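You operate a simulated robot arm through the tools that you are given. There is no shell and no other tool. Be economical: measure what you need, move in short steps, check, and stop when the job is done.

The job below is to be done with a simulated robot arm. You get a single attempt, and the scene is never put back.

Task
Put things in order on the top of the sorting table. At the end: the yellow cloth weight stands where the clear jar for stones stood; the red gel carton stands on top of the cream red-banded bundle; the clear jar for stones is on the silver round tray; the brown sand glass stands where the white pocket book stood; the white pocket book stands where the yellow cloth weight stood; whatever was shut is shut again. Leave all else as you found it, and nothing knocked over. Set down upright: jar for stones.

It is judged by the outcome, as a careful person would: the job done as asked, and still so three seconds after it is handed in. It fails if anything else is knocked over, pushed out of place, dropped, spilled or broken. Flat cloth is picked up by pressing the open fingertips on it (5 to 10 N) and closing them slowly along it; thin cloth reads only 2 to 8 mm in the jaws.

Robot
A 6-joint arm with a two-finger parallel gripper, fixed in place. Base frame: the origin is at the foot of the arm, x ahead of it, y to its left, z up; the work surface is at about z = 660. Readings come in mm, degrees, newtons and seconds.
With the tool pointing down near the work surface it reaches from about 200 to 620 mm from the base axis. Its first joint turns from -66.0 to 66.0 degrees. Payload 2.7 kg.
The tool frame sits at the grasp point between the pads (the TCP): z along the fingers, y along the line on which they close. The tips reach 23 mm beyond it. Largest opening 94 mm; finger width 38, thickness 10; the body of the gripper, 54 by 96 mm, starts 39 mm behind the TCP.
Orientation is that of the tool frame in the base frame, as a unit quaternion [x, y, z, w]. With the fingers straight down and closing along the base's y, the tool's x points along the base's -x, its y along +y and its z along -z.

Tools
- The arm moves only by the tool apply_moves. Its argument "deltas" is a list of rows, each an object of numbers (a shift or turn left out is 0, a gripper value left out holds the last): "ax", "ay", "az": the turn, a rotation vector about the tool's x, y, z in degrees; "tx", "ty", "tz": the shift along the tool's x, y, z in m; "claw": the opening in per cent of the stroke, from 0 (shut) to 100 (fully open). In form: [{"ax": .., "ay": .., "az": .., "tx": .., "ty": .., "tz": .., "claw": ..}, ...]. A call has 1 to 12 rows; each row shifts and turns the commanded pose from where the row before left it, along the tool's axes as they then stand. A row lasts 0.2 s, in which the tool goes at most 50 mm and 8.6 degrees; a call with a longer step from one row to the next is refused whole, and so is a gripper value outside its range. A pose out of reach is approached as far as the arm can. The call stops where the force on the tool passes 40 N (or 10 N more than at its start, if that is more) or the arm is blocked; 0.2 s more then pass. Each finger travels about 45 mm/s and halts on what it meets, pressing with about 44 N; the grip force reading is that of the motor and also rises with nothing between the fingers. The clock runs only during rows and for 0.2 s after the last one: add rows that do not move to give the fingers time. The reply holds the time, the measured pose of the TCP, the force on the tool along the base axes, the opening and the grip force, in the units named above and with some noise, with the torque about the TCP (base axes, N m) and any sound that the robot's microphone picked up.
- Cameras (640 x 400 px; columns grow to the right, rows downward): "scene" is fixed at [75.3, -438.6, 1390.2]; the picture's right is [0.74, -0.68, 0.00], its down [-0.47, -0.52, -0.71] and it looks along [0.48, 0.52, -0.70] (base axes); focal length 364 px, centre (320, 200). "wrist" rides on the gripper at [86, 16, -75] in the tool frame; the picture's right is [-0.18, 0.98, 0.00], its down [-0.58, -0.11, -0.81] and it looks along [-0.79, -0.15, 0.59] (tool axes); focal length 243 px, centre (320, 200). There is no depth. A picture from a camera that has moved, and an enlarged one, comes with that camera's place and axes in the base frame and with its lens.
- grab_frame(camera): a new picture of that camera. It takes no simulated time.
- enlarge(camera, box): a new picture of the part [left, top, right, bottom] of that camera's present view, enlarged. It takes no simulated time.
- hand_in(): hands the job in; it is judged then, once.

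Go step by step. Nothing tells you positions but the pictures and the camera data: compare them with the known pose of the tool, close in by small moves and look again before you grip or let go. The budget is 120 turns and 84 pictures, counting those below and the enlarged ones. Unless the task says otherwise, let go and move clear before handing in, and close with one line.

The tools are called after "Request:" as a command line: name --argument value ..., lists and objects as JSON in quotes. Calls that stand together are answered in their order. apply_moves: Moves the arm, as the interface text tells. Its arguments: {"type":"object","properties":{"deltas":{"type":"array"}},"required":["deltas"]} The other tools are called the same way: grab_frame (camera) takes a picture; enlarge (camera, box) takes an enlarged picture of a part of a camera's view; hand_in () hands the job in.

At the start:

```text
clock: 0.0
tool_pos: [379.2, -6.9, 967.5]
tool_rot: [0.0, 1.0, 0.001, 0.0]
contact_force: [-0.2, 0.8, -1.2]
moment: [-0.01, -0.01, 0.0]
gripper_width: 94.0
finger_force: 0.0
```

scene: 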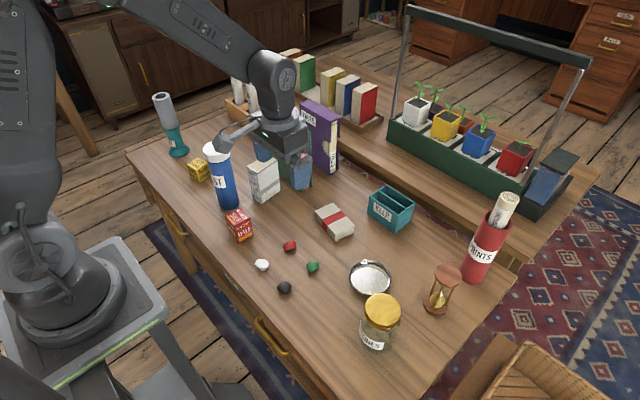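
wrist: 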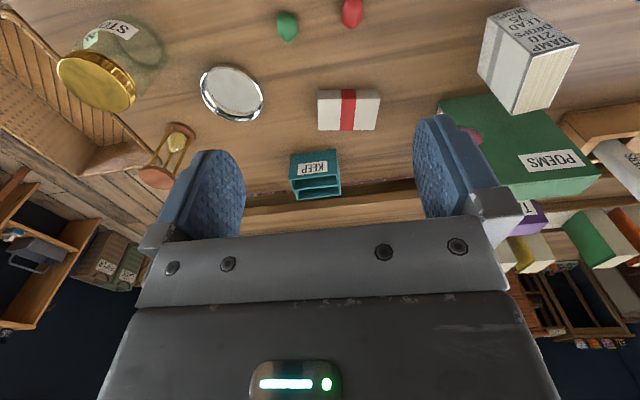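

I see a table with a jar, tray, sand glass, bundle, red carton and a few boxes. I'll enlarge to identify the objects before moving.

Request:
enlarge --camera "scene" --box '[140, 80, 360, 220]'

Request:
enlarge --camera "scene" --box '[300, 180, 520, 360]'

Request:
enlarge --camera "scene" --box '[200, 180, 360, 300]'

```text
2.86 times, centred on (250, 150) of scene
camera zoom: at [75.3, -438.6, 1390.2], right [0.74, -0.68, 0.0], down [-0.47, -0.52, -0.71], along [0.48, 0.52, -0.7], focal length 1040 px, centre (520, 343)
```

zoom: 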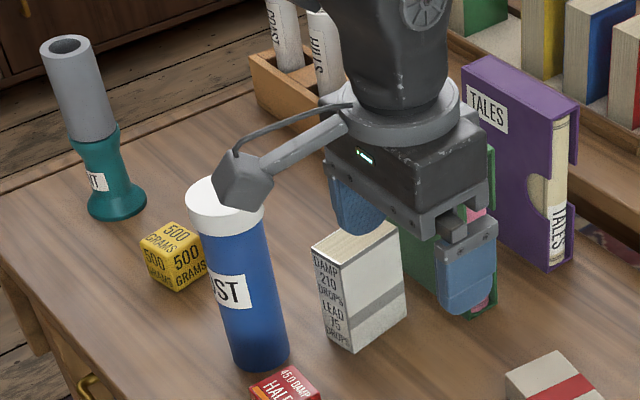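

```text
2.22 times, centred on (410, 270) of scene
camera zoom: at [75.3, -438.6, 1390.2], right [0.74, -0.68, 0.0], down [-0.47, -0.52, -0.71], along [0.48, 0.52, -0.7], focal length 809 px, centre (120, 44)
```

zoom: 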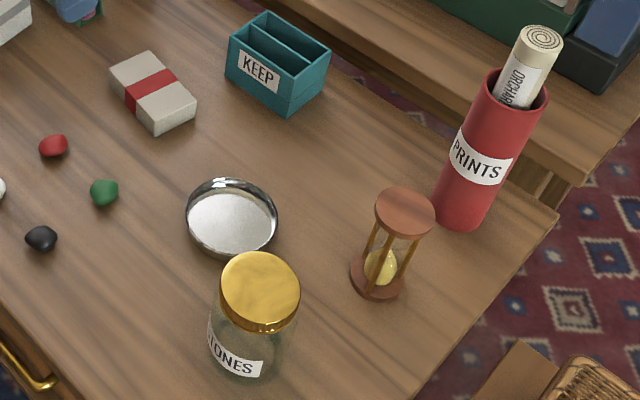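

```text
3.33 times, centred on (280, 240) of scene
camera zoom: at [75.3, -438.6, 1390.2], right [0.74, -0.68, 0.0], down [-0.47, -0.52, -0.71], along [0.48, 0.52, -0.7], focal length 1213 px, centre (453, 67)
```

zoom: 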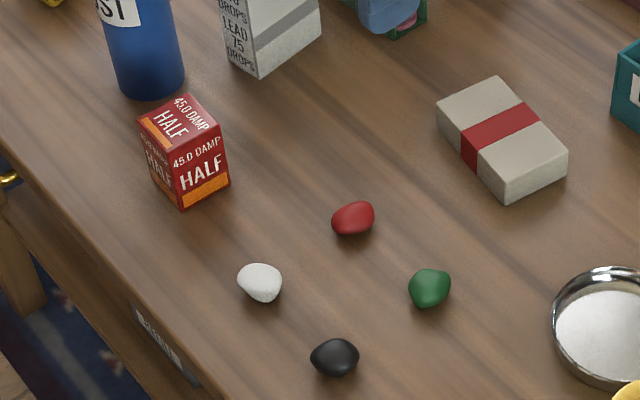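

The items are identified: yellow cube ≈(378,438), jar ≈(387,-269), tray ≈(484,-168), hourglass ≈(541,-310), white book ≈(482,232), carton ≈(340,150) and bundle ≈(537,12). The jar goes first, so I'll move to where the wrist camera can see it.

Request:
apply_moves --deltas '[{"tx": 0.0098, "ty": -0.0437, "tz": 0.0112, "claw": 100}, {"tx": 0.0098, "ty": -0.0437, "tz": 0.0112}, {"tx": 0.0098, "ty": -0.0437, "tz": 0.0112}, {"tx": 0.0098, "ty": -0.0437, "tz": 0.0112}, {"tx": 0.0098, "ty": -0.0437, "tz": 0.0112}, {"tx": 0.0098, "ty": -0.0437, "tz": 0.0112}, {}]'

Request:
grab_frame --camera "wrist"

Request:
grab_frame --camera "scene"

```text
clock: 1.6
tool_pos: [320.9, -268.0, 899.4]
tool_rot: [0.0, 1.0, 0.0, 0.0]
contact_force: [-0.1, 0.2, -0.1]
moment: [-0.03, 0.0, -0.01]
gripper_width: 94.0
finger_force: 0.2
```

```text
78 pictures are left
camera wrist: at [234.7, -252.8, 975.6], right [0.18, 0.98, 0.0], down [0.58, -0.11, 0.81], along [0.79, -0.15, -0.59], focal length 243 px, centre (320, 200)
```

wrist: 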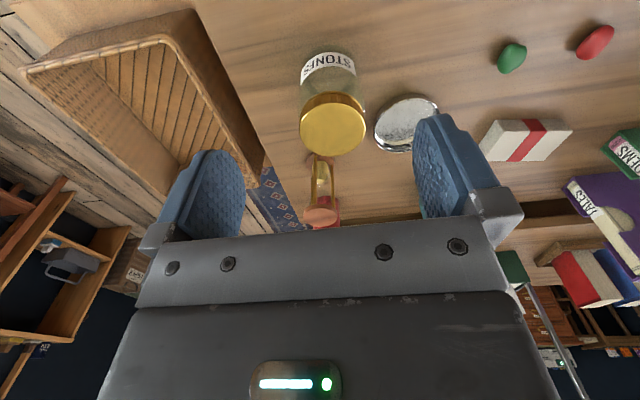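

```text
77 pictures are left
```

scene: 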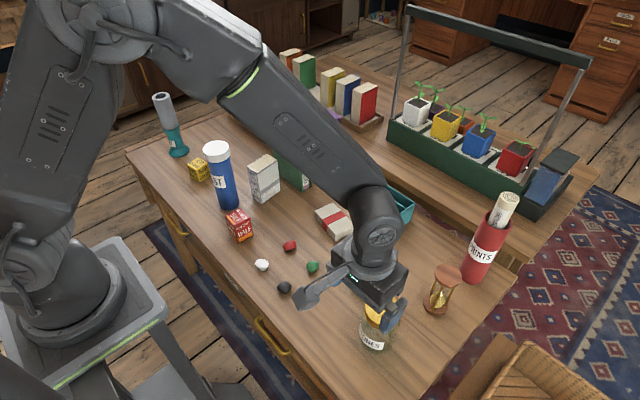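

The jar is just ahead of the tool. I'll enlarge the view to fix its position and height.

Request:
enlarge --camera "wrist" --box '[260, 30, 460, 240]'

```text
1.90 times, centred on (360, 135) of wrist
camera zoom: at [234.7, -252.8, 975.6], right [0.18, 0.98, 0.0], down [0.58, -0.11, 0.81], along [0.79, -0.15, -0.59], focal length 462 px, centre (244, 324)
```

zoom: 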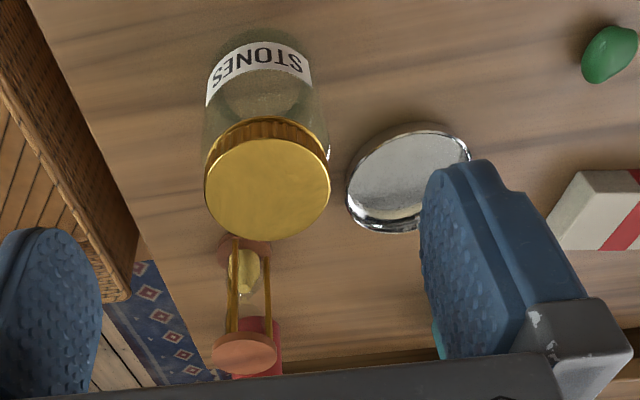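

Jar centre is about (386,-270) with its top near 779 and a diameter near 66. I'll move over it and descend with the jaws open.

Request:
apply_moves --deltas '[{"tx": -0.033, "ty": -0.001, "claw": 100}, {"tx": -0.032, "ty": -0.001, "tz": 0.02}, {"tz": 0.035}, {}]'

Request:
grab_frame --camera "wrist"

Request:
enlarge --camera "scene" --box '[320, 220, 480, 380]'

```text
clock: 2.6
tool_pos: [384.8, -271.4, 845.2]
tool_rot: [0.001, 1.0, 0.001, -0.001]
contact_force: [-0.1, 0.1, 0.0]
moment: [0.0, -0.01, 0.02]
gripper_width: 94.1
finger_force: 0.0
```

```text
75 pictures are left
camera wrist: at [299.6, -254.2, 921.1], right [0.18, 0.98, 0.0], down [0.58, -0.11, 0.81], along [0.79, -0.15, -0.59], focal length 243 px, centre (320, 200)
```

wrist: 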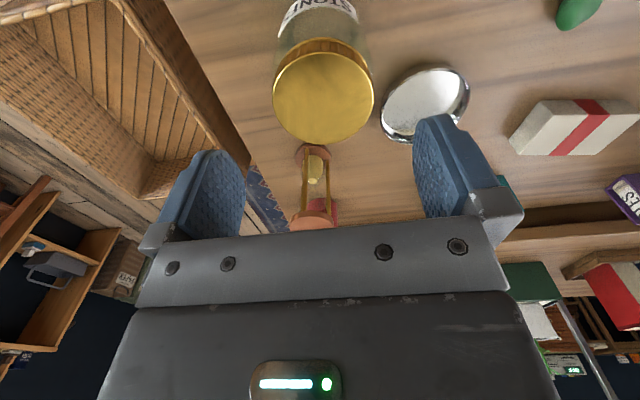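

```text
2.50 times, centred on (400, 300) of scene
camera zoom: at [75.3, -438.6, 1390.2], right [0.74, -0.68, 0.0], down [-0.47, -0.52, -0.71], along [0.48, 0.52, -0.7], focal length 910 px, centre (120, -50)
```

zoom: 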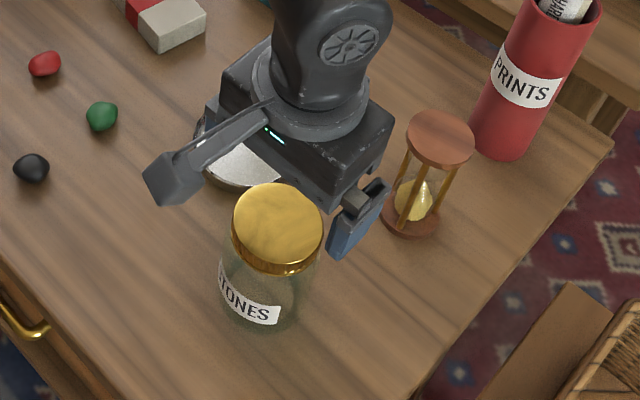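

The jar is centred between the fingers to within about 2 mm. I'll descend to z≈747 and then close.

Request:
apply_moves --deltas '[{"ty": 0.002, "tz": 0.035, "claw": 100}, {"tz": 0.03}, {"tz": 0.02}, {"tz": 0.012}, {}]'

Request:
enlarge --camera "scene" --box '[320, 220, 480, 380]'

Request:
grab_frame --camera "wrist"

```text
clock: 3.8
tool_pos: [384.9, -269.1, 749.0]
tool_rot: [0.0, 1.0, 0.0, 0.001]
contact_force: [0.1, 0.0, 0.5]
moment: [0.02, 0.0, 0.03]
gripper_width: 93.9
finger_force: 0.1
```

```text
2.50 times, centred on (400, 300) of scene
camera zoom: at [75.3, -438.6, 1390.2], right [0.74, -0.68, 0.0], down [-0.47, -0.52, -0.71], along [0.48, 0.52, -0.7], focal length 910 px, centre (120, -50)
```

zoom: 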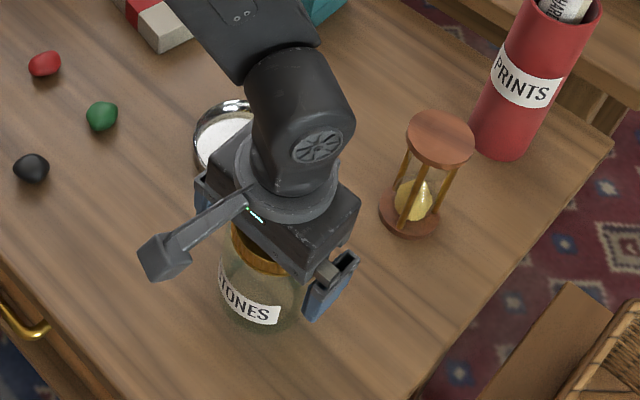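

```text
72 pictures are left
camera wrist: at [299.0, -252.1, 824.0], right [0.18, 0.98, 0.0], down [0.58, -0.11, 0.81], along [0.79, -0.15, -0.59], focal length 243 px, centre (320, 200)
```

wrist: 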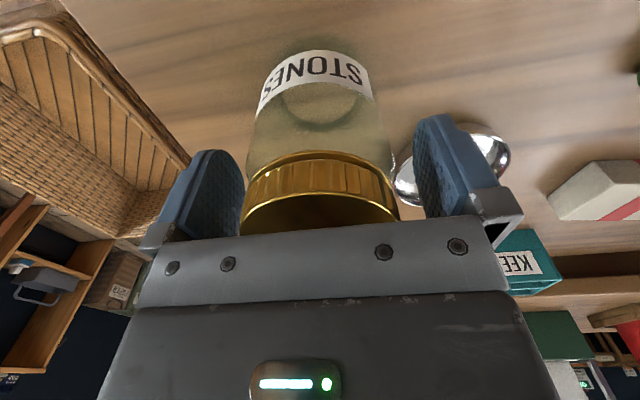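

The fingers sit either side of the glass just below the lid. Closing now.

Request:
apply_moves --deltas '[{"claw": 70}, {"claw": 40}, {"claw": 40}, {"claw": 40}]'

```text
clock: 4.8
tool_pos: [384.4, -268.1, 749.1]
tool_rot: [0.0, 1.0, 0.001, 0.0]
contact_force: [0.0, -1.4, 0.2]
moment: [0.03, -0.02, 0.0]
gripper_width: 73.3
finger_force: 44.4
```

Jar is gripped (73 mm). I'll lift 55 mm and check that the lid and jar hold.

Request:
apply_moves --deltas '[{"tz": -0.01}, {"tz": -0.02}, {"tz": -0.025}, {}]'

Request:
grab_frame --camera "wrist"

```text
clock: 5.8
tool_pos: [384.4, -268.7, 804.7]
tool_rot: [0.0, 1.0, 0.001, 0.001]
contact_force: [0.5, -0.3, -2.5]
moment: [0.0, 0.02, 0.02]
gripper_width: 73.3
finger_force: 44.0
```

```text
71 pictures are left
camera wrist: at [298.6, -252.5, 880.4], right [0.18, 0.98, 0.0], down [0.58, -0.11, 0.81], along [0.79, -0.15, -0.59], focal length 243 px, centre (320, 200)
```

wrist: 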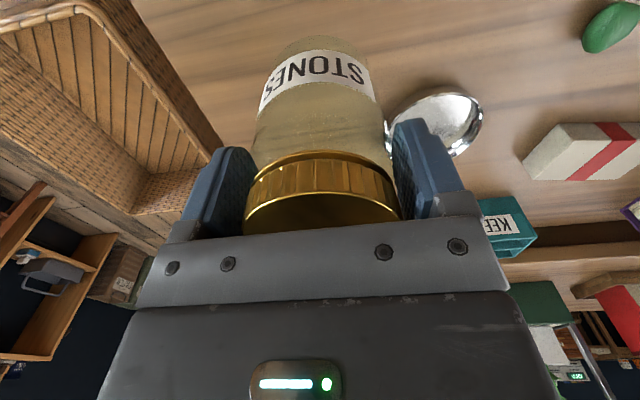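

The jar is held and shut. I'll carry it over the tray.

Request:
apply_moves --deltas '[{"tx": -0.0234, "ty": 0.025}, {"tx": -0.0234, "ty": 0.025}, {"tx": -0.0234, "ty": 0.025}, {"tx": -0.0234, "ty": 0.0255}, {}]'

Request:
grab_frame --camera "wrist"

Request:
enlarge --camera "scene" --box '[300, 180, 460, 320]'

```text
clock: 7.0
tool_pos: [478.7, -166.6, 803.5]
tool_rot: [0.0, 1.0, 0.001, -0.001]
contact_force: [-0.2, 0.6, -1.8]
moment: [-0.02, -0.01, 0.01]
gripper_width: 73.5
finger_force: 43.9
```

```text
70 pictures are left
camera wrist: at [392.2, -150.5, 879.4], right [0.18, 0.98, 0.0], down [0.58, -0.11, 0.81], along [0.79, -0.15, -0.59], focal length 243 px, centre (320, 200)
```

wrist: 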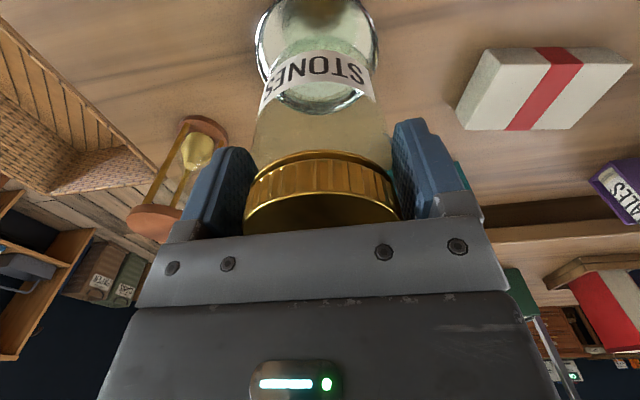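

```text
2.86 times, centred on (380, 250) of scene
camera zoom: at [75.4, -438.6, 1390.2], right [0.74, -0.68, 0.0], down [-0.47, -0.52, -0.71], along [0.48, 0.52, -0.7], focal length 1040 px, centre (149, 57)
```

zoom: 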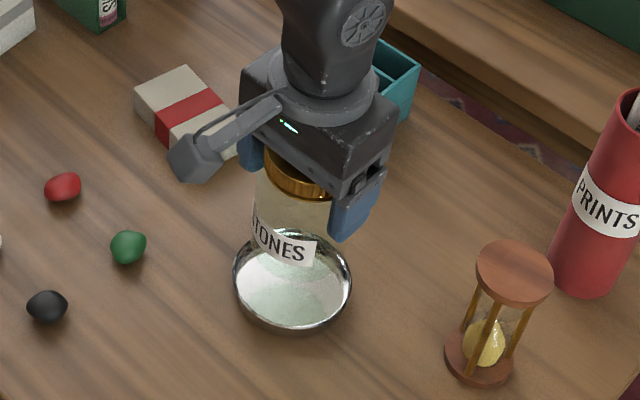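

The jar is lined up over the tray. I'll lower it to just above the tray floor and look.

Request:
apply_moves --deltas '[{"tx": -0.001, "ty": -0.001, "tz": 0.015}, {"tz": 0.015}, {"tz": 0.01}, {}]'

Request:
enlarge --camera "scene" --box '[320, 220, 420, 320]'

Request:
enlarge --camera "wrist" --box '[220, 0, 420, 130]'

```text
clock: 8.0
tool_pos: [478.7, -169.8, 763.9]
tool_rot: [0.0, 1.0, 0.002, 0.0]
contact_force: [1.0, -0.1, -1.4]
moment: [0.02, -0.04, 0.0]
gripper_width: 73.8
finger_force: 44.1
```

```text
4.00 times, centred on (370, 270) of scene
camera zoom: at [75.3, -438.6, 1390.2], right [0.74, -0.68, 0.0], down [-0.47, -0.52, -0.71], along [0.48, 0.52, -0.7], focal length 1456 px, centre (120, -80)
```

zoom: 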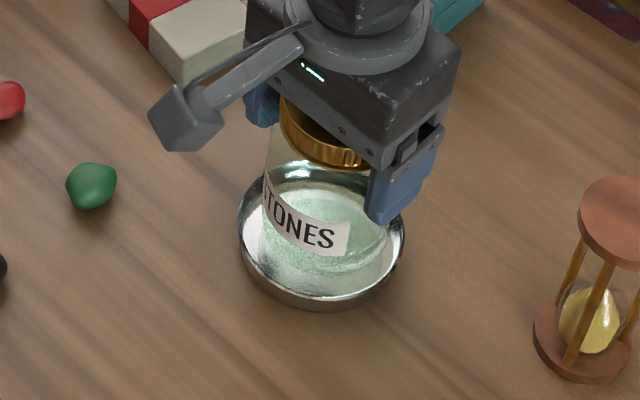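

```text
3.08 times, centred on (320, 65) of wrist
camera zoom: at [393.2, -152.3, 839.4], right [0.18, 0.98, 0.0], down [0.58, -0.11, 0.81], along [0.79, -0.15, -0.59], focal length 746 px, centre (320, 615)
```

zoom: 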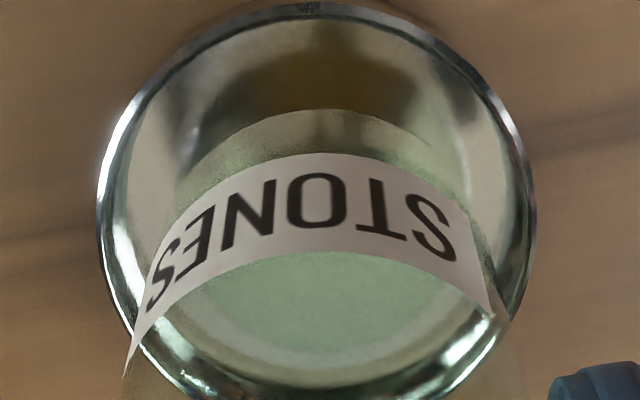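

The jar is centred in the tray apart from a 2 mm nudge. I'll lower gently to contact.

Request:
apply_moves --deltas '[{"tx": -0.0025, "ty": 0.0015, "tz": 0.003}, {"tz": 0.003}, {"tz": 0.002}, {"tz": 0.001}, {}]'

```text
clock: 9.2
tool_pos: [482.3, -167.6, 754.8]
tool_rot: [-0.001, 1.0, 0.0, -0.001]
contact_force: [-1.3, -0.3, -2.3]
moment: [0.02, 0.08, 0.0]
gripper_width: 73.5
finger_force: 44.0
```

Request:
apply_moves --deltas '[{"tz": 0.001}, {"tz": 0.001}, {}]'

```text
clock: 10.0
tool_pos: [481.7, -166.6, 753.1]
tool_rot: [-0.001, 1.0, 0.001, 0.0]
contact_force: [-0.8, -0.2, -3.2]
moment: [0.0, 0.05, -0.02]
gripper_width: 73.6
finger_force: 44.0
```

No contact yet, so I'll go down in 1 mm steps.

Request:
apply_moves --deltas '[{"tz": 0.001}, {"tz": 0.0005}, {}]'

```text
clock: 10.8
tool_pos: [483.1, -166.6, 752.7]
tool_rot: [0.0, 1.0, 0.0, 0.0]
contact_force: [-3.3, 3.0, 9.8]
moment: [0.4, 0.27, 0.07]
gripper_width: 73.3
finger_force: 43.7
```

Contact. I'll open, rise clear, and look.

Request:
apply_moves --deltas '[{"claw": 85}, {"claw": 100}, {"claw": 100}, {"tz": -0.02}, {"tz": -0.04}, {"tz": -0.05}, {"tz": -0.04}]'

Request:
enlarge --camera "scene" --box '[300, 180, 500, 340]'

Request:
grab_frame --camera "wrist"

```text
clock: 12.4
tool_pos: [483.9, -167.9, 905.3]
tool_rot: [-0.001, 1.0, 0.001, 0.0]
contact_force: [0.4, -0.1, 0.0]
moment: [-0.03, -0.03, 0.01]
gripper_width: 93.9
finger_force: 0.0
```

```text
2.50 times, centred on (400, 260) of scene
camera zoom: at [75.3, -438.6, 1390.2], right [0.74, -0.68, 0.0], down [-0.47, -0.52, -0.71], along [0.48, 0.52, -0.7], focal length 910 px, centre (120, 50)
```

zoom: 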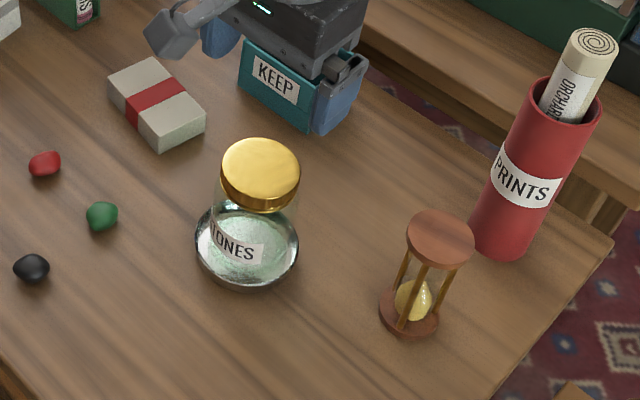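

```text
65 pictures are left
camera wrist: at [396.8, -151.2, 980.1], right [0.18, 0.98, 0.0], down [0.58, -0.11, 0.81], along [0.79, -0.15, -0.59], focal length 243 px, centre (320, 200)
```

wrist: 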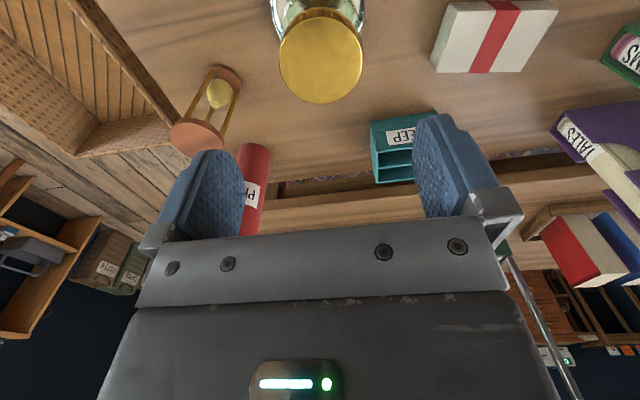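

Jar stands upright in the tray. Next is the yellow weight, so I'll travel high across to the left side.

Request:
apply_moves --deltas '[{"tx": 0.0124, "ty": 0.0427, "tz": -0.0145}, {"tx": 0.0124, "ty": 0.0427, "tz": -0.0145}, {"tx": 0.0124, "ty": 0.0427, "tz": -0.0145}, {"tx": 0.0124, "ty": 0.0427}, {"tx": 0.0124, "ty": 0.0427}, {"tx": 0.0124, "ty": 0.0427}, {"tx": 0.0124, "ty": 0.0427}, {"tx": 0.0124, "ty": 0.0427}, {"tx": 0.0124, "ty": 0.0427}, {"tx": 0.0124, "ty": 0.0427}, {"tx": 0.0124, "ty": 0.0427}, {"tx": 0.0124, "ty": 0.0427}]'

Request:
apply_moves --deltas '[{"tx": 0.0124, "ty": 0.0427}, {"tx": 0.0124, "ty": 0.0427, "tz": 0.01}, {"tz": 0.04}, {"tz": 0.04}, {}]'

Request:
grab_frame --camera "wrist"

Request:
grab_frame --camera "scene"

```text
clock: 15.0
tool_pos: [333.1, 343.0, 945.6]
tool_rot: [0.0, 1.0, 0.001, 0.001]
contact_force: [-1.0, 0.1, 0.0]
moment: [-0.02, 0.02, -0.02]
gripper_width: 94.1
finger_force: 0.1
```

```text
clock: 16.2
tool_pos: [307.4, 427.6, 855.6]
tool_rot: [0.0, 1.0, 0.001, 0.0]
contact_force: [0.7, -0.4, 1.4]
moment: [0.04, -0.02, -0.04]
gripper_width: 93.9
finger_force: 0.0
```

```text
64 pictures are left
camera wrist: at [221.5, 445.6, 931.6], right [0.18, 0.98, 0.0], down [0.58, -0.11, 0.81], along [0.79, -0.15, -0.59], focal length 243 px, centre (320, 200)
```

wrist: 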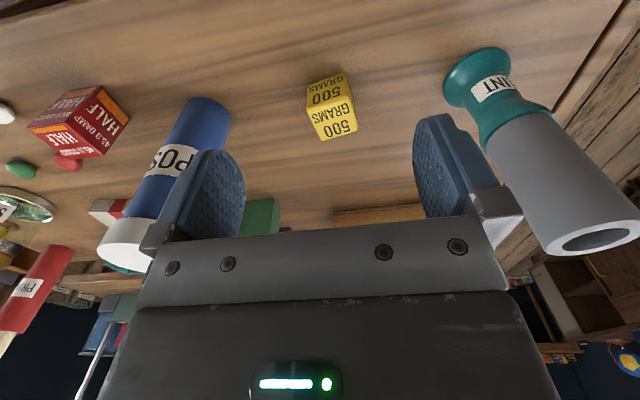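

```text
63 pictures are left
```

scene: 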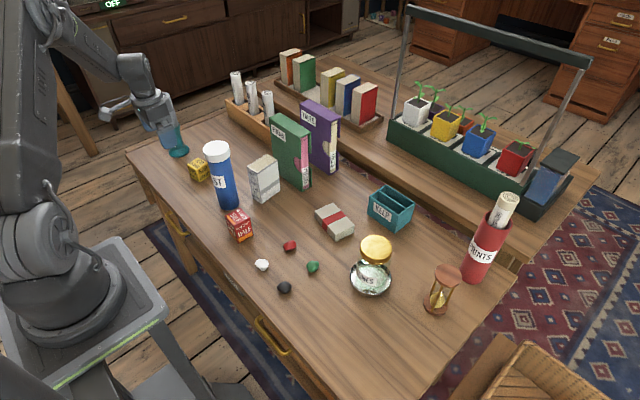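

The yellow cube is visible. I'll enlarge it to locate it precisely.

Request:
enlarge --camera "wrist" --box '[280, 50, 380, 150]'

Request:
enlarge --camera "scene" --box '[170, 140, 250, 220]'

```text
4.00 times, centred on (330, 100) of wrist
camera zoom: at [221.5, 445.6, 931.6], right [0.18, 0.98, 0.0], down [0.58, -0.11, 0.81], along [0.79, -0.15, -0.59], focal length 970 px, centre (280, 600)
```

zoom: 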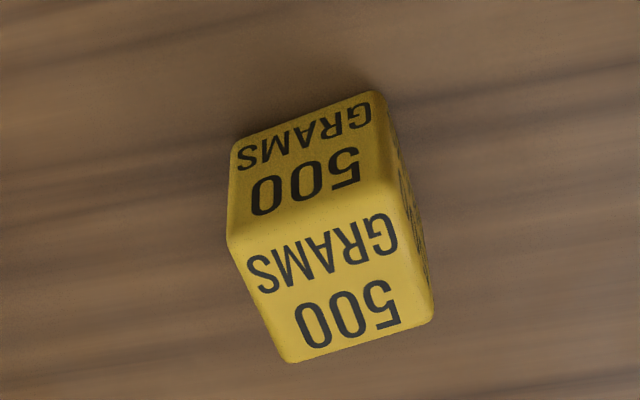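

```text
5.00 times, centred on (210, 180) of scene
camera zoom: at [75.3, -438.6, 1390.2], right [0.74, -0.68, 0.0], down [-0.47, -0.52, -0.71], along [0.48, 0.52, -0.7], focal length 1820 px, centre (870, 300)
```

zoom: 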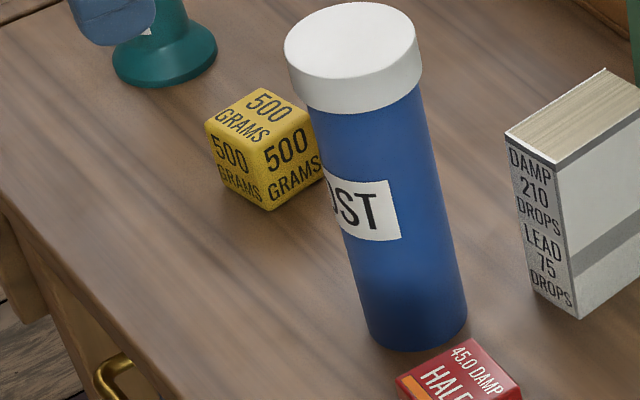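

Cube centre is about (383,432), size 45, turned about 9.5° CCW. I'll move above it, turn to match, and look.

Request:
apply_moves --deltas '[{"tx": -0.0378, "ty": 0.002, "tz": 0.02}, {"tx": -0.0378, "ty": 0.002, "tz": 0.02}, {"tz": 0.035, "az": -5}, {"az": -4.5}, {}]'

Request:
grab_frame --camera "wrist"

```text
clock: 17.4
tool_pos: [384.5, 433.3, 781.4]
tool_rot: [-0.083, 0.997, 0.001, 0.0]
contact_force: [0.4, -0.4, -0.5]
moment: [0.01, 0.0, 0.01]
gripper_width: 94.1
finger_force: 0.1
```

```text
60 pictures are left
camera wrist: at [296.6, 435.9, 856.9], right [0.02, 1.0, 0.0], down [0.59, -0.01, 0.81], along [0.81, -0.01, -0.59], focal length 243 px, centre (320, 200)
```

wrist: 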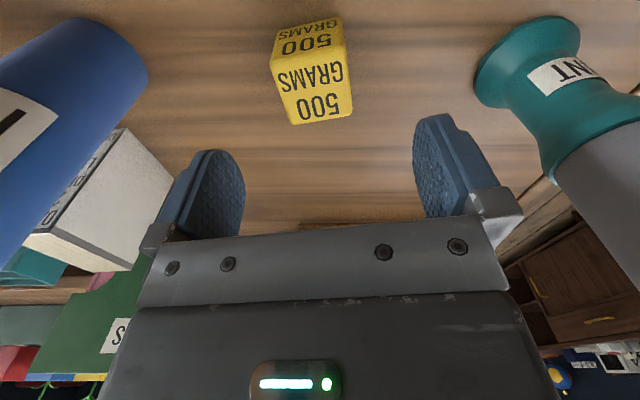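

Aligned. I'll descend to z≈688 and grip the cube.

Request:
apply_moves --deltas '[{"ty": -0.0015, "tz": 0.035}, {"tz": 0.03}, {"tz": 0.018}, {"tz": 0.01}, {}, {"claw": 60}, {"claw": 30}, {"claw": 20}, {"claw": 20}, {}]'

```text
clock: 19.6
tool_pos: [384.4, 432.1, 688.2]
tool_rot: [-0.083, 0.997, 0.0, 0.0]
contact_force: [-0.2, -2.0, 1.1]
moment: [-0.17, 0.07, 0.02]
gripper_width: 45.8
finger_force: 43.4
```

Cube gripped (45.8 mm). I'll lift high and carry it across.

Request:
apply_moves --deltas '[{"tz": -0.02}, {"tz": -0.04}, {"tz": -0.045}, {"tz": -0.045}, {"tz": -0.045}, {"tz": -0.045}, {"ty": -0.03, "tx": 0.005}, {"ty": -0.046, "tx": 0.0077}, {"ty": -0.046, "tx": 0.0077}, {"ty": -0.046, "tx": 0.0077}, {"ty": -0.046, "tx": 0.0077}, {"ty": -0.046, "tx": 0.0077}]'

Request:
apply_moves --deltas '[{"ty": -0.046, "tx": 0.0077}, {"ty": -0.046, "tx": 0.0077}, {"ty": -0.046, "tx": 0.0077}, {"ty": -0.046, "tx": 0.0077}, {"ty": -0.046, "tx": 0.0077}, {"ty": -0.046, "tx": 0.0077}, {"ty": -0.046, "tx": 0.0077}, {"ty": -0.046, "tx": 0.0077}, {"ty": -0.046, "tx": 0.0077}, {"tz": 0.045}, {"tz": 0.045}, {}]'

Request:
grab_frame --camera "wrist"

```text
clock: 22.2
tool_pos: [384.7, 166.9, 928.5]
tool_rot: [-0.082, 0.997, 0.001, 0.0]
contact_force: [-0.2, 1.8, -4.1]
moment: [0.0, -0.02, 0.06]
gripper_width: 45.5
finger_force: 44.2
```

```text
clock: 24.8
tool_pos: [382.8, -252.5, 836.0]
tool_rot: [-0.082, 0.997, 0.001, 0.0]
contact_force: [0.5, -0.5, -4.3]
moment: [0.02, -0.04, -0.01]
gripper_width: 45.7
finger_force: 43.2
```

```text
59 pictures are left
camera wrist: at [295.4, -249.7, 911.7], right [0.02, 1.0, 0.0], down [0.59, -0.01, 0.81], along [0.81, -0.01, -0.59], focal length 243 px, centre (320, 200)
```

wrist: 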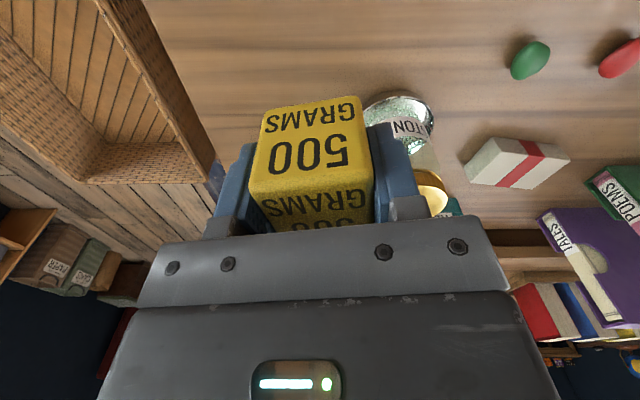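

Over the jar's old place. I'll shift 16 mm and lower.

Request:
apply_moves --deltas '[{"ty": -0.0162, "tz": 0.02}, {"tz": 0.04}, {"tz": 0.04}, {"tz": 0.025}, {"tz": 0.012}, {"tz": 0.005}, {}]'

```text
clock: 26.4
tool_pos: [386.0, -267.1, 694.3]
tool_rot: [-0.082, 0.997, 0.001, 0.0]
contact_force: [-0.1, -0.8, -3.2]
moment: [0.0, -0.01, 0.01]
gripper_width: 45.5
finger_force: 44.0
```

Request:
apply_moves --deltas '[{"tz": 0.003}, {"tz": 0.0015}, {"tz": 0.001}, {}]'

```text
clock: 27.4
tool_pos: [387.8, -265.8, 689.9]
tool_rot: [-0.083, 0.997, 0.001, 0.0]
contact_force: [-0.1, -0.2, -3.2]
moment: [0.0, -0.03, 0.03]
gripper_width: 46.0
finger_force: 44.2
```

Request:
apply_moves --deltas '[{"tz": 0.001, "ty": -0.0015, "tx": 0.001}, {"tz": 0.001}, {}]'

```text
clock: 28.2
tool_pos: [385.3, -268.4, 689.1]
tool_rot: [-0.083, 0.997, 0.001, 0.0]
contact_force: [-5.1, 8.4, 18.5]
moment: [-0.32, 0.37, -0.17]
gripper_width: 45.9
finger_force: 44.2
```

Contact at 18 N. I'll back off 0.5 mm, release, and rise.

Request:
apply_moves --deltas '[{"tz": -0.0007}, {"claw": 60}, {"claw": 80}, {"claw": 90}, {"tz": -0.03}, {"tz": -0.045}, {"tz": -0.045}, {"tz": -0.045}, {"tz": -0.045}, {"tz": -0.045}, {}]'

Request:
grab_frame --camera "scene"

```text
clock: 30.6
tool_pos: [384.5, -269.7, 943.1]
tool_rot: [-0.083, 0.997, 0.001, 0.0]
contact_force: [0.3, 0.0, -0.2]
moment: [-0.01, 0.04, -0.02]
gripper_width: 84.6
finger_force: 0.0
```

```text
58 pictures are left
```

scene: 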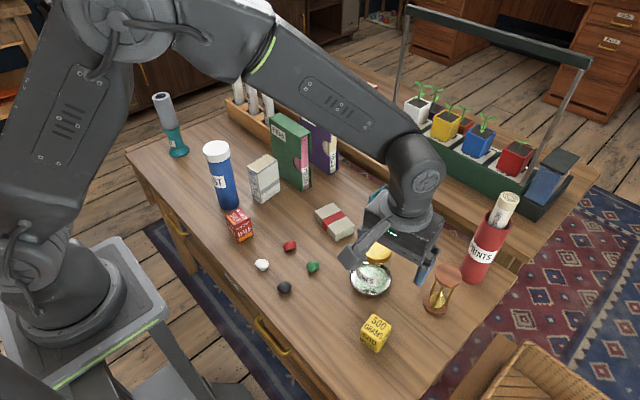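

Yellow weight is placed. Next is the white book, so I'll travel back high and view it.

Request:
apply_moves --deltas '[{"az": 4, "claw": 100}, {"ty": 0.0447, "tx": -0.0052}, {"ty": 0.0447, "tx": -0.0052}, {"ty": 0.0447, "tx": -0.0052}, {"ty": 0.0447, "tx": -0.0052}, {"ty": 0.0447, "tx": -0.0052}, {"ty": 0.0447, "tx": -0.0052}, {"ty": 0.0447, "tx": -0.0052}, {"ty": 0.0447, "tx": -0.0052}, {"ty": 0.0447, "tx": -0.0052}, {"ty": 0.0447, "tx": -0.0052}, {"ty": 0.0447, "tx": -0.0052}]'

Request:
grab_frame --camera "wrist"

Request:
enlarge --camera "scene" --box '[200, 90, 360, 220]'

```text
clock: 33.2
tool_pos: [394.9, 227.0, 946.1]
tool_rot: [-0.047, 0.999, 0.001, 0.001]
contact_force: [-0.6, -0.8, -0.1]
moment: [-0.03, 0.0, 0.03]
gripper_width: 94.0
finger_force: 0.1
```

```text
57 pictures are left
camera wrist: at [308.2, 235.1, 1020.6], right [0.09, 1.0, 0.0], down [0.59, -0.05, 0.81], along [0.8, -0.07, -0.59], focal length 243 px, centre (320, 200)
```

wrist: 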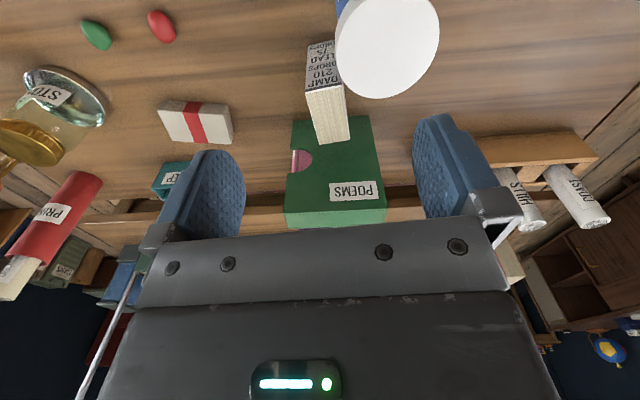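

```text
3.08 times, centred on (280, 155) of scene
camera zoom: at [75.3, -438.6, 1390.2], right [0.74, -0.68, 0.0], down [-0.47, -0.52, -0.71], along [0.48, 0.52, -0.7], focal length 1120 px, centre (443, 338)
```

zoom: 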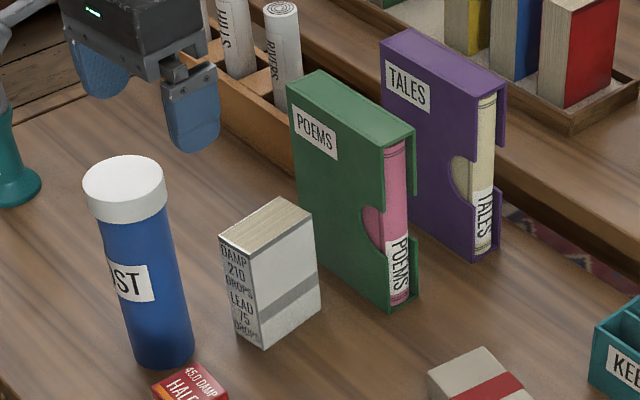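

The thermos and POEMS book leave no room for the camera arm in this orientation. I'll turn the tool 90° so the camera side faces -y and the fingers close along the book's depth.

Request:
apply_moves --deltas '[{"az": -8.2}, {"az": -8.2}, {"az": -8.2}, {"az": -8.2}, {"az": -8.2}, {"az": -8.2}, {"az": -8.2}, {"az": -8.2}, {"az": -8.2}, {"az": -8.2}, {"az": -8}, {}]'

```text
clock: 35.8
tool_pos: [396.2, 225.6, 944.8]
tool_rot: [0.74, -0.672, -0.001, -0.002]
contact_force: [-0.1, -0.4, 0.3]
moment: [0.02, 0.02, 0.02]
gripper_width: 94.1
finger_force: 0.1
```

Request:
apply_moves --deltas '[{"tx": 0.0245, "ty": -0.0251}, {"tx": 0.0245, "ty": -0.0251}, {"tx": 0.0245, "ty": -0.0251}, {"tz": 0.04}, {"tz": 0.025}, {}]'

Request:
grab_frame --camera "wrist"

Request:
grab_frame --camera "scene"

```text
clock: 37.2
tool_pos: [477.6, 159.2, 879.2]
tool_rot: [0.741, -0.672, -0.001, 0.0]
contact_force: [-0.3, 0.2, -0.6]
moment: [0.0, 0.02, -0.04]
gripper_width: 94.0
finger_force: 0.1
```

```text
55 pictures are left
camera wrist: at [469.6, 73.8, 953.4], right [-1.0, 0.09, 0.0], down [0.05, 0.59, 0.81], along [0.07, 0.8, -0.59], focal length 243 px, centre (320, 200)
```

wrist: 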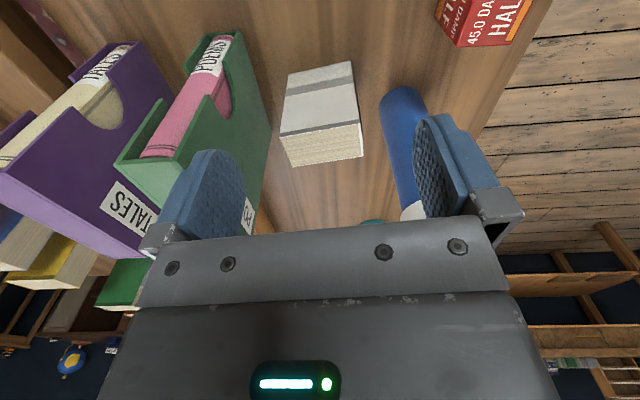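

```text
54 pictures are left
```

scene: 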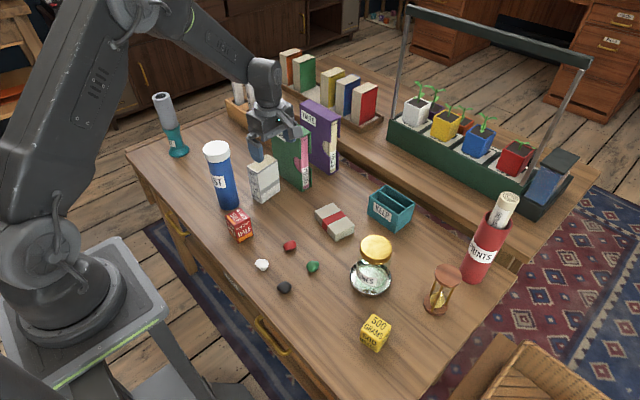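

Request:
enlarge --camera "wrist" --box '[230, 40, 430, 180]'

```text
2.86 times, centred on (330, 110) of wrist
camera zoom: at [469.6, 73.8, 953.4], right [-1.0, 0.09, 0.0], down [0.05, 0.59, 0.81], along [0.07, 0.8, -0.59], focal length 693 px, centre (291, 457)
```

zoom: 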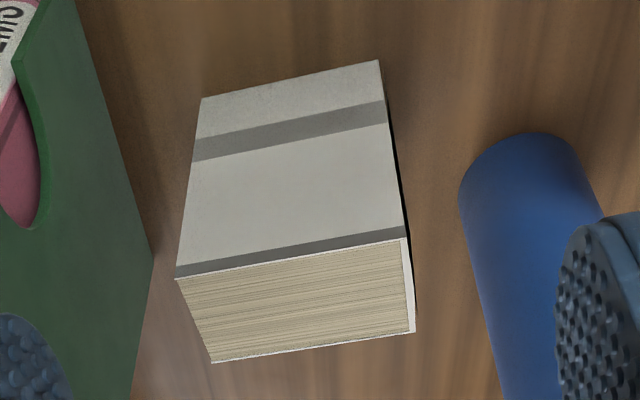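

Book: centre (480,230), top z≈775, 74×40, yaw about 6.5°. I'll move above it and check clearance.

Request:
apply_moves --deltas '[{"az": -1}, {"tx": -0.0352, "ty": -0.0052}, {"tx": -0.0351, "ty": -0.0052}, {"tz": 0.03}, {"tz": 0.025}, {}]'

Request:
grab_frame --camera "wrist"

Request:
enlarge --camera "scene" --box '[200, 80, 340, 220]'

```text
clock: 38.6
tool_pos: [479.9, 231.8, 823.0]
tool_rot: [0.745, -0.667, 0.0, 0.0]
contact_force: [0.2, 0.7, 0.6]
moment: [0.02, 0.0, 0.01]
gripper_width: 93.8
finger_force: 0.1
```

```text
52 pictures are left
camera wrist: at [474.0, 144.3, 898.6], right [-1.0, 0.07, 0.0], down [0.04, 0.59, 0.81], along [0.06, 0.81, -0.59], focal length 243 px, centre (320, 200)
```

wrist: 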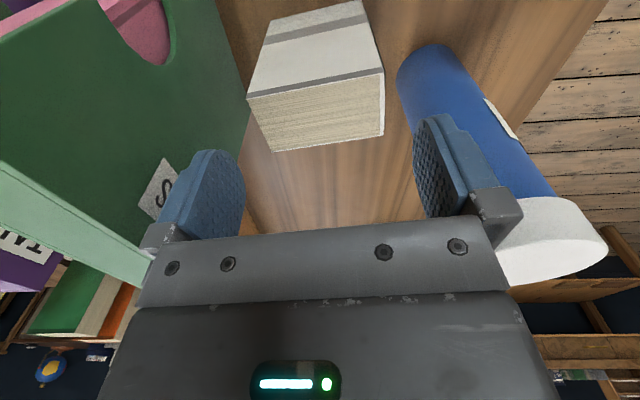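

```text
2.86 times, centred on (270, 150) of scene
camera zoom: at [75.3, -438.6, 1390.2], right [0.74, -0.68, 0.0], down [-0.47, -0.52, -0.71], along [0.48, 0.52, -0.7], focal length 1040 px, centre (463, 343)
```

zoom: 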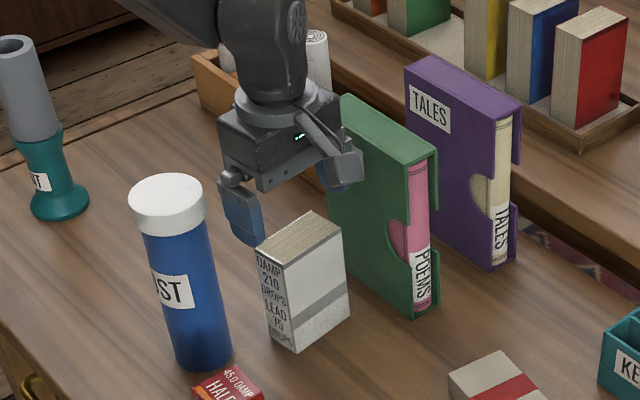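

Well centred. I'll descend over the book in small steps with force monitoring.

Request:
apply_moves --deltas '[{"tz": 0.02}, {"tz": 0.015}, {"tz": 0.015}, {"tz": 0.015}, {"tz": 0.013}, {}]'

Request:
grab_frame --camera "wrist"

```text
clock: 40.0
tool_pos: [480.5, 232.3, 745.8]
tool_rot: [0.746, -0.666, -0.001, -0.001]
contact_force: [-0.4, -0.3, 1.3]
moment: [-0.03, 0.01, -0.02]
gripper_width: 93.9
finger_force: 0.0
```

```text
50 pictures are left
camera wrist: at [474.3, 144.6, 821.3], right [-1.0, 0.07, 0.0], down [0.04, 0.59, 0.81], along [0.06, 0.81, -0.59], focal length 243 px, centre (320, 200)
```

wrist: 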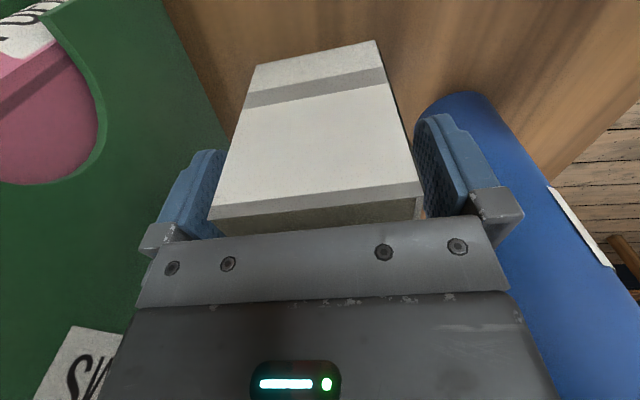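

The fingers straddle the book. Closing.

Request:
apply_moves --deltas '[{"claw": 85}, {"claw": 70}, {"claw": 50}, {"claw": 40}, {}]'

```text
clock: 41.2
tool_pos: [480.2, 230.4, 746.6]
tool_rot: [0.746, -0.666, -0.001, 0.0]
contact_force: [-0.3, 0.6, -1.0]
moment: [0.0, 0.04, 0.0]
gripper_width: 74.8
finger_force: 44.5
```

Gripped at 74.8 mm. I'll lift above the thermos and carry to the yellow's old place.

Request:
apply_moves --deltas '[{"tz": -0.015}, {"tz": -0.04}, {"tz": -0.045}, {"tz": -0.045}, {"tz": -0.045}, {"tz": -0.03}, {"tx": -0.0419, "ty": 0.0146}, {"tx": -0.0419, "ty": 0.0146}, {"tx": -0.0419, "ty": 0.0146}, {"tx": -0.0419, "ty": 0.0146}, {"tx": -0.0421, "ty": 0.0147}, {}]'

Request:
grab_frame --camera "scene"

Request:
grab_frame --camera "wrist"

```text
clock: 43.8
tool_pos: [383.3, 430.7, 967.1]
tool_rot: [0.747, -0.665, -0.001, -0.001]
contact_force: [0.6, 0.1, -2.9]
moment: [-0.03, -0.03, 0.01]
gripper_width: 74.7
finger_force: 43.5
```

```text
49 pictures are left
```

scene: 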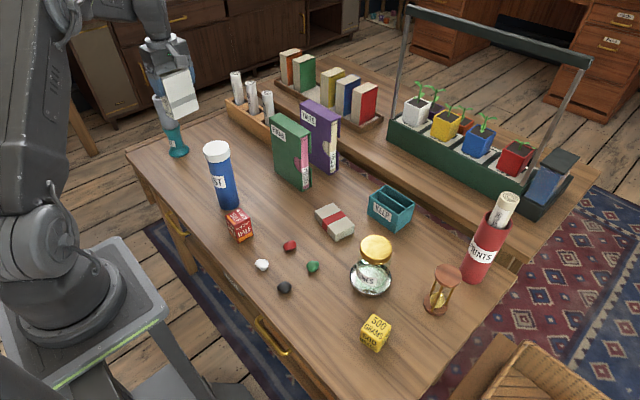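

```text
48 pictures are left
camera wrist: at [377.4, 344.5, 1042.6], right [-1.0, 0.07, 0.0], down [0.04, 0.59, 0.81], along [0.06, 0.81, -0.59], focal length 243 px, centre (320, 200)
```

wrist: 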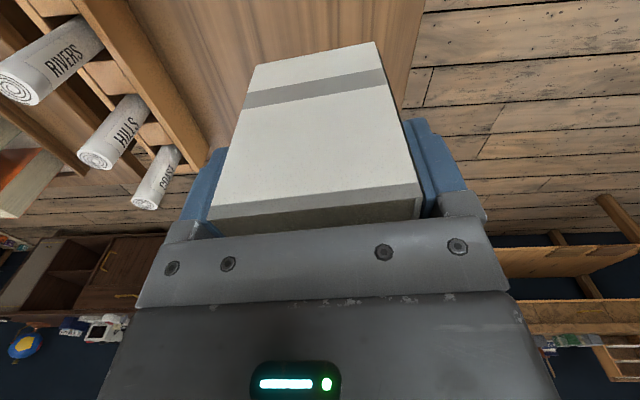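

Above target. Lowering.

Request:
apply_moves --deltas '[{"tz": 0.04}, {"tz": 0.045}, {"tz": 0.045}, {"tz": 0.04}, {"tz": 0.03}, {"tz": 0.012}, {"tz": 0.003}, {}]'

Request:
enlarge --camera "scene" --box '[130, 80, 290, 230]'

```text
clock: 45.6
tool_pos: [383.7, 431.1, 750.2]
tool_rot: [0.746, -0.665, 0.0, -0.001]
contact_force: [0.1, 0.5, -2.6]
moment: [0.02, 0.01, -0.01]
gripper_width: 74.7
finger_force: 44.0
```

```text
2.67 times, centred on (210, 155) of scene
camera zoom: at [75.3, -438.5, 1390.2], right [0.74, -0.68, 0.0], down [-0.47, -0.52, -0.71], along [0.48, 0.52, -0.7], focal length 970 px, centre (613, 320)
```

zoom: 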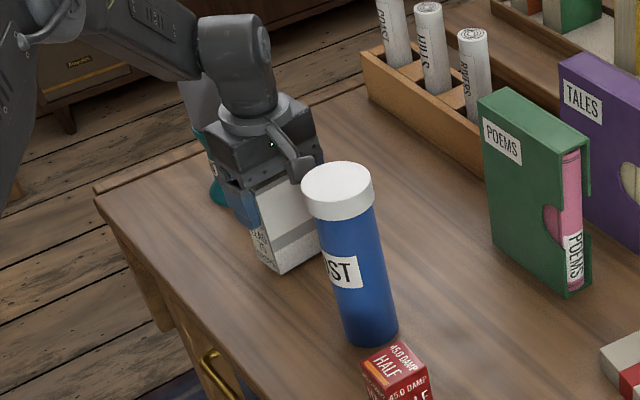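

Request:
apply_moves --deltas '[{"tz": 0.0015}, {"tz": 0.001}, {"tz": 0.001}, {}]'

```text
clock: 46.6
tool_pos: [383.0, 431.4, 748.4]
tool_rot: [0.746, -0.666, -0.001, -0.001]
contact_force: [-0.2, -0.2, -2.4]
moment: [-0.03, 0.01, -0.05]
gripper_width: 75.0
finger_force: 44.2
```

Request:
apply_moves --deltas '[{"tz": 0.001}, {"tz": 0.001}, {}]'

```text
clock: 47.4
tool_pos: [382.8, 432.1, 746.4]
tool_rot: [0.746, -0.666, -0.001, 0.0]
contact_force: [-0.1, -0.4, -2.2]
moment: [-0.02, -0.02, 0.04]
gripper_width: 74.8
finger_force: 44.1
```

Request:
apply_moves --deltas '[{"tz": 0.0007}, {"tz": 0.0005}, {}]'

```text
clock: 48.2
tool_pos: [384.0, 430.7, 747.3]
tool_rot: [0.746, -0.666, 0.0, -0.001]
contact_force: [-3.1, -2.5, 13.8]
moment: [-0.42, 0.76, 0.06]
gripper_width: 75.0
finger_force: 43.9
```

Contact. I'll release slowly and rise.

Request:
apply_moves --deltas '[{"tz": -0.0004}, {"claw": 90}, {"claw": 100}, {"claw": 100}, {"tz": -0.02}, {"tz": -0.03}, {"tz": -0.045}, {"tz": -0.045}, {"tz": -0.045}, {"tz": -0.025}, {}]'

Request:
enlarge --camera "scene" --box '[130, 80, 290, 230]'

```text
clock: 50.6
tool_pos: [383.0, 430.5, 956.1]
tool_rot: [0.746, -0.666, 0.0, 0.0]
contact_force: [-0.6, 0.8, 0.2]
moment: [0.01, 0.0, 0.04]
gripper_width: 94.0
finger_force: 0.0
```

```text
2.67 times, centred on (210, 155) of scene
camera zoom: at [75.3, -438.6, 1390.2], right [0.74, -0.68, 0.0], down [-0.47, -0.52, -0.71], along [0.48, 0.52, -0.7], focal length 970 px, centre (613, 320)
```

zoom: 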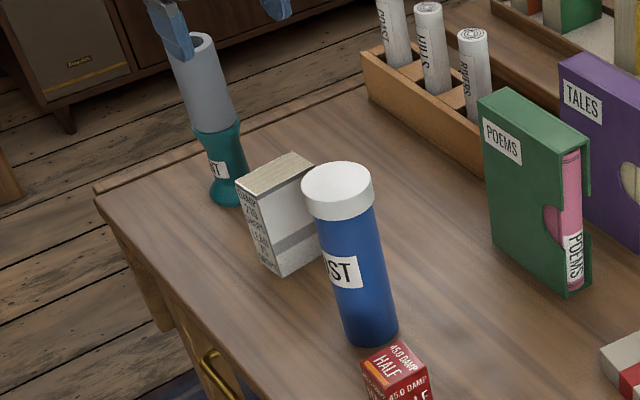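

Book is standing in place. Next, the hourglass: I'll turn the tool back and travel to the right side.

Request:
apply_moves --deltas '[{"az": 8.05}, {"az": 8.05}, {"az": 8.05}, {"az": 8.05}, {"az": 8.05}, {"az": 8.05}, {"az": 8.05}, {"az": 8.05}, {"az": 8.05}, {"az": 8.05}, {"az": 8.05}, {"az": 8}]'

Request:
apply_moves --deltas '[{"ty": -0.03, "tx": -0.003}, {"ty": -0.048, "tx": -0.005}, {"ty": -0.048, "tx": -0.005}, {"ty": -0.048, "tx": -0.005}, {"ty": -0.048, "tx": -0.005}, {"ty": -0.048, "tx": -0.005}, {"ty": -0.048, "tx": -0.005}, {"ty": -0.048, "tx": -0.005}, {"ty": -0.048, "tx": -0.005}, {"ty": -0.048, "tx": -0.005}, {"ty": -0.048, "tx": -0.005}, {"ty": -0.048, "tx": -0.005}]'

Request:
apply_moves --deltas '[{"ty": -0.048, "tx": -0.006}, {"ty": -0.048, "tx": -0.006}, {"ty": -0.048, "tx": -0.006}, {"ty": -0.032, "tx": -0.003}, {"tz": 0.04}, {}]'

Request:
grab_frame --camera "wrist"

```text
clock: 53.2
tool_pos: [384.4, 430.5, 954.5]
tool_rot: [0.001, 1.0, 0.001, 0.0]
contact_force: [-1.0, 0.1, -0.3]
moment: [0.0, 0.0, 0.01]
gripper_width: 94.1
finger_force: 0.1
```

```text
clock: 55.8
tool_pos: [441.2, -128.0, 953.4]
tool_rot: [0.0, 1.0, 0.001, 0.0]
contact_force: [-0.5, 0.3, 0.9]
moment: [-0.04, -0.03, 0.01]
gripper_width: 94.0
finger_force: 0.0
```

```text
clock: 57.2
tool_pos: [462.0, -303.8, 913.0]
tool_rot: [0.0, 1.0, 0.001, 0.0]
contact_force: [-0.2, -0.3, 0.4]
moment: [-0.01, 0.03, -0.01]
gripper_width: 93.9
finger_force: 0.1
```

```text
45 pictures are left
camera wrist: at [375.6, -286.2, 988.5], right [0.18, 0.98, 0.0], down [0.58, -0.11, 0.81], along [0.79, -0.15, -0.59], focal length 243 px, centre (320, 200)
```

wrist: 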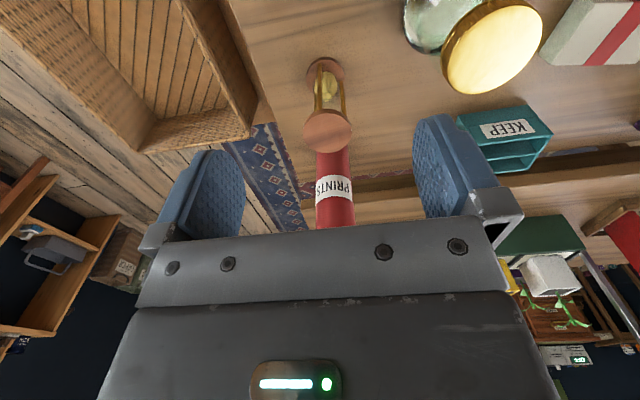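

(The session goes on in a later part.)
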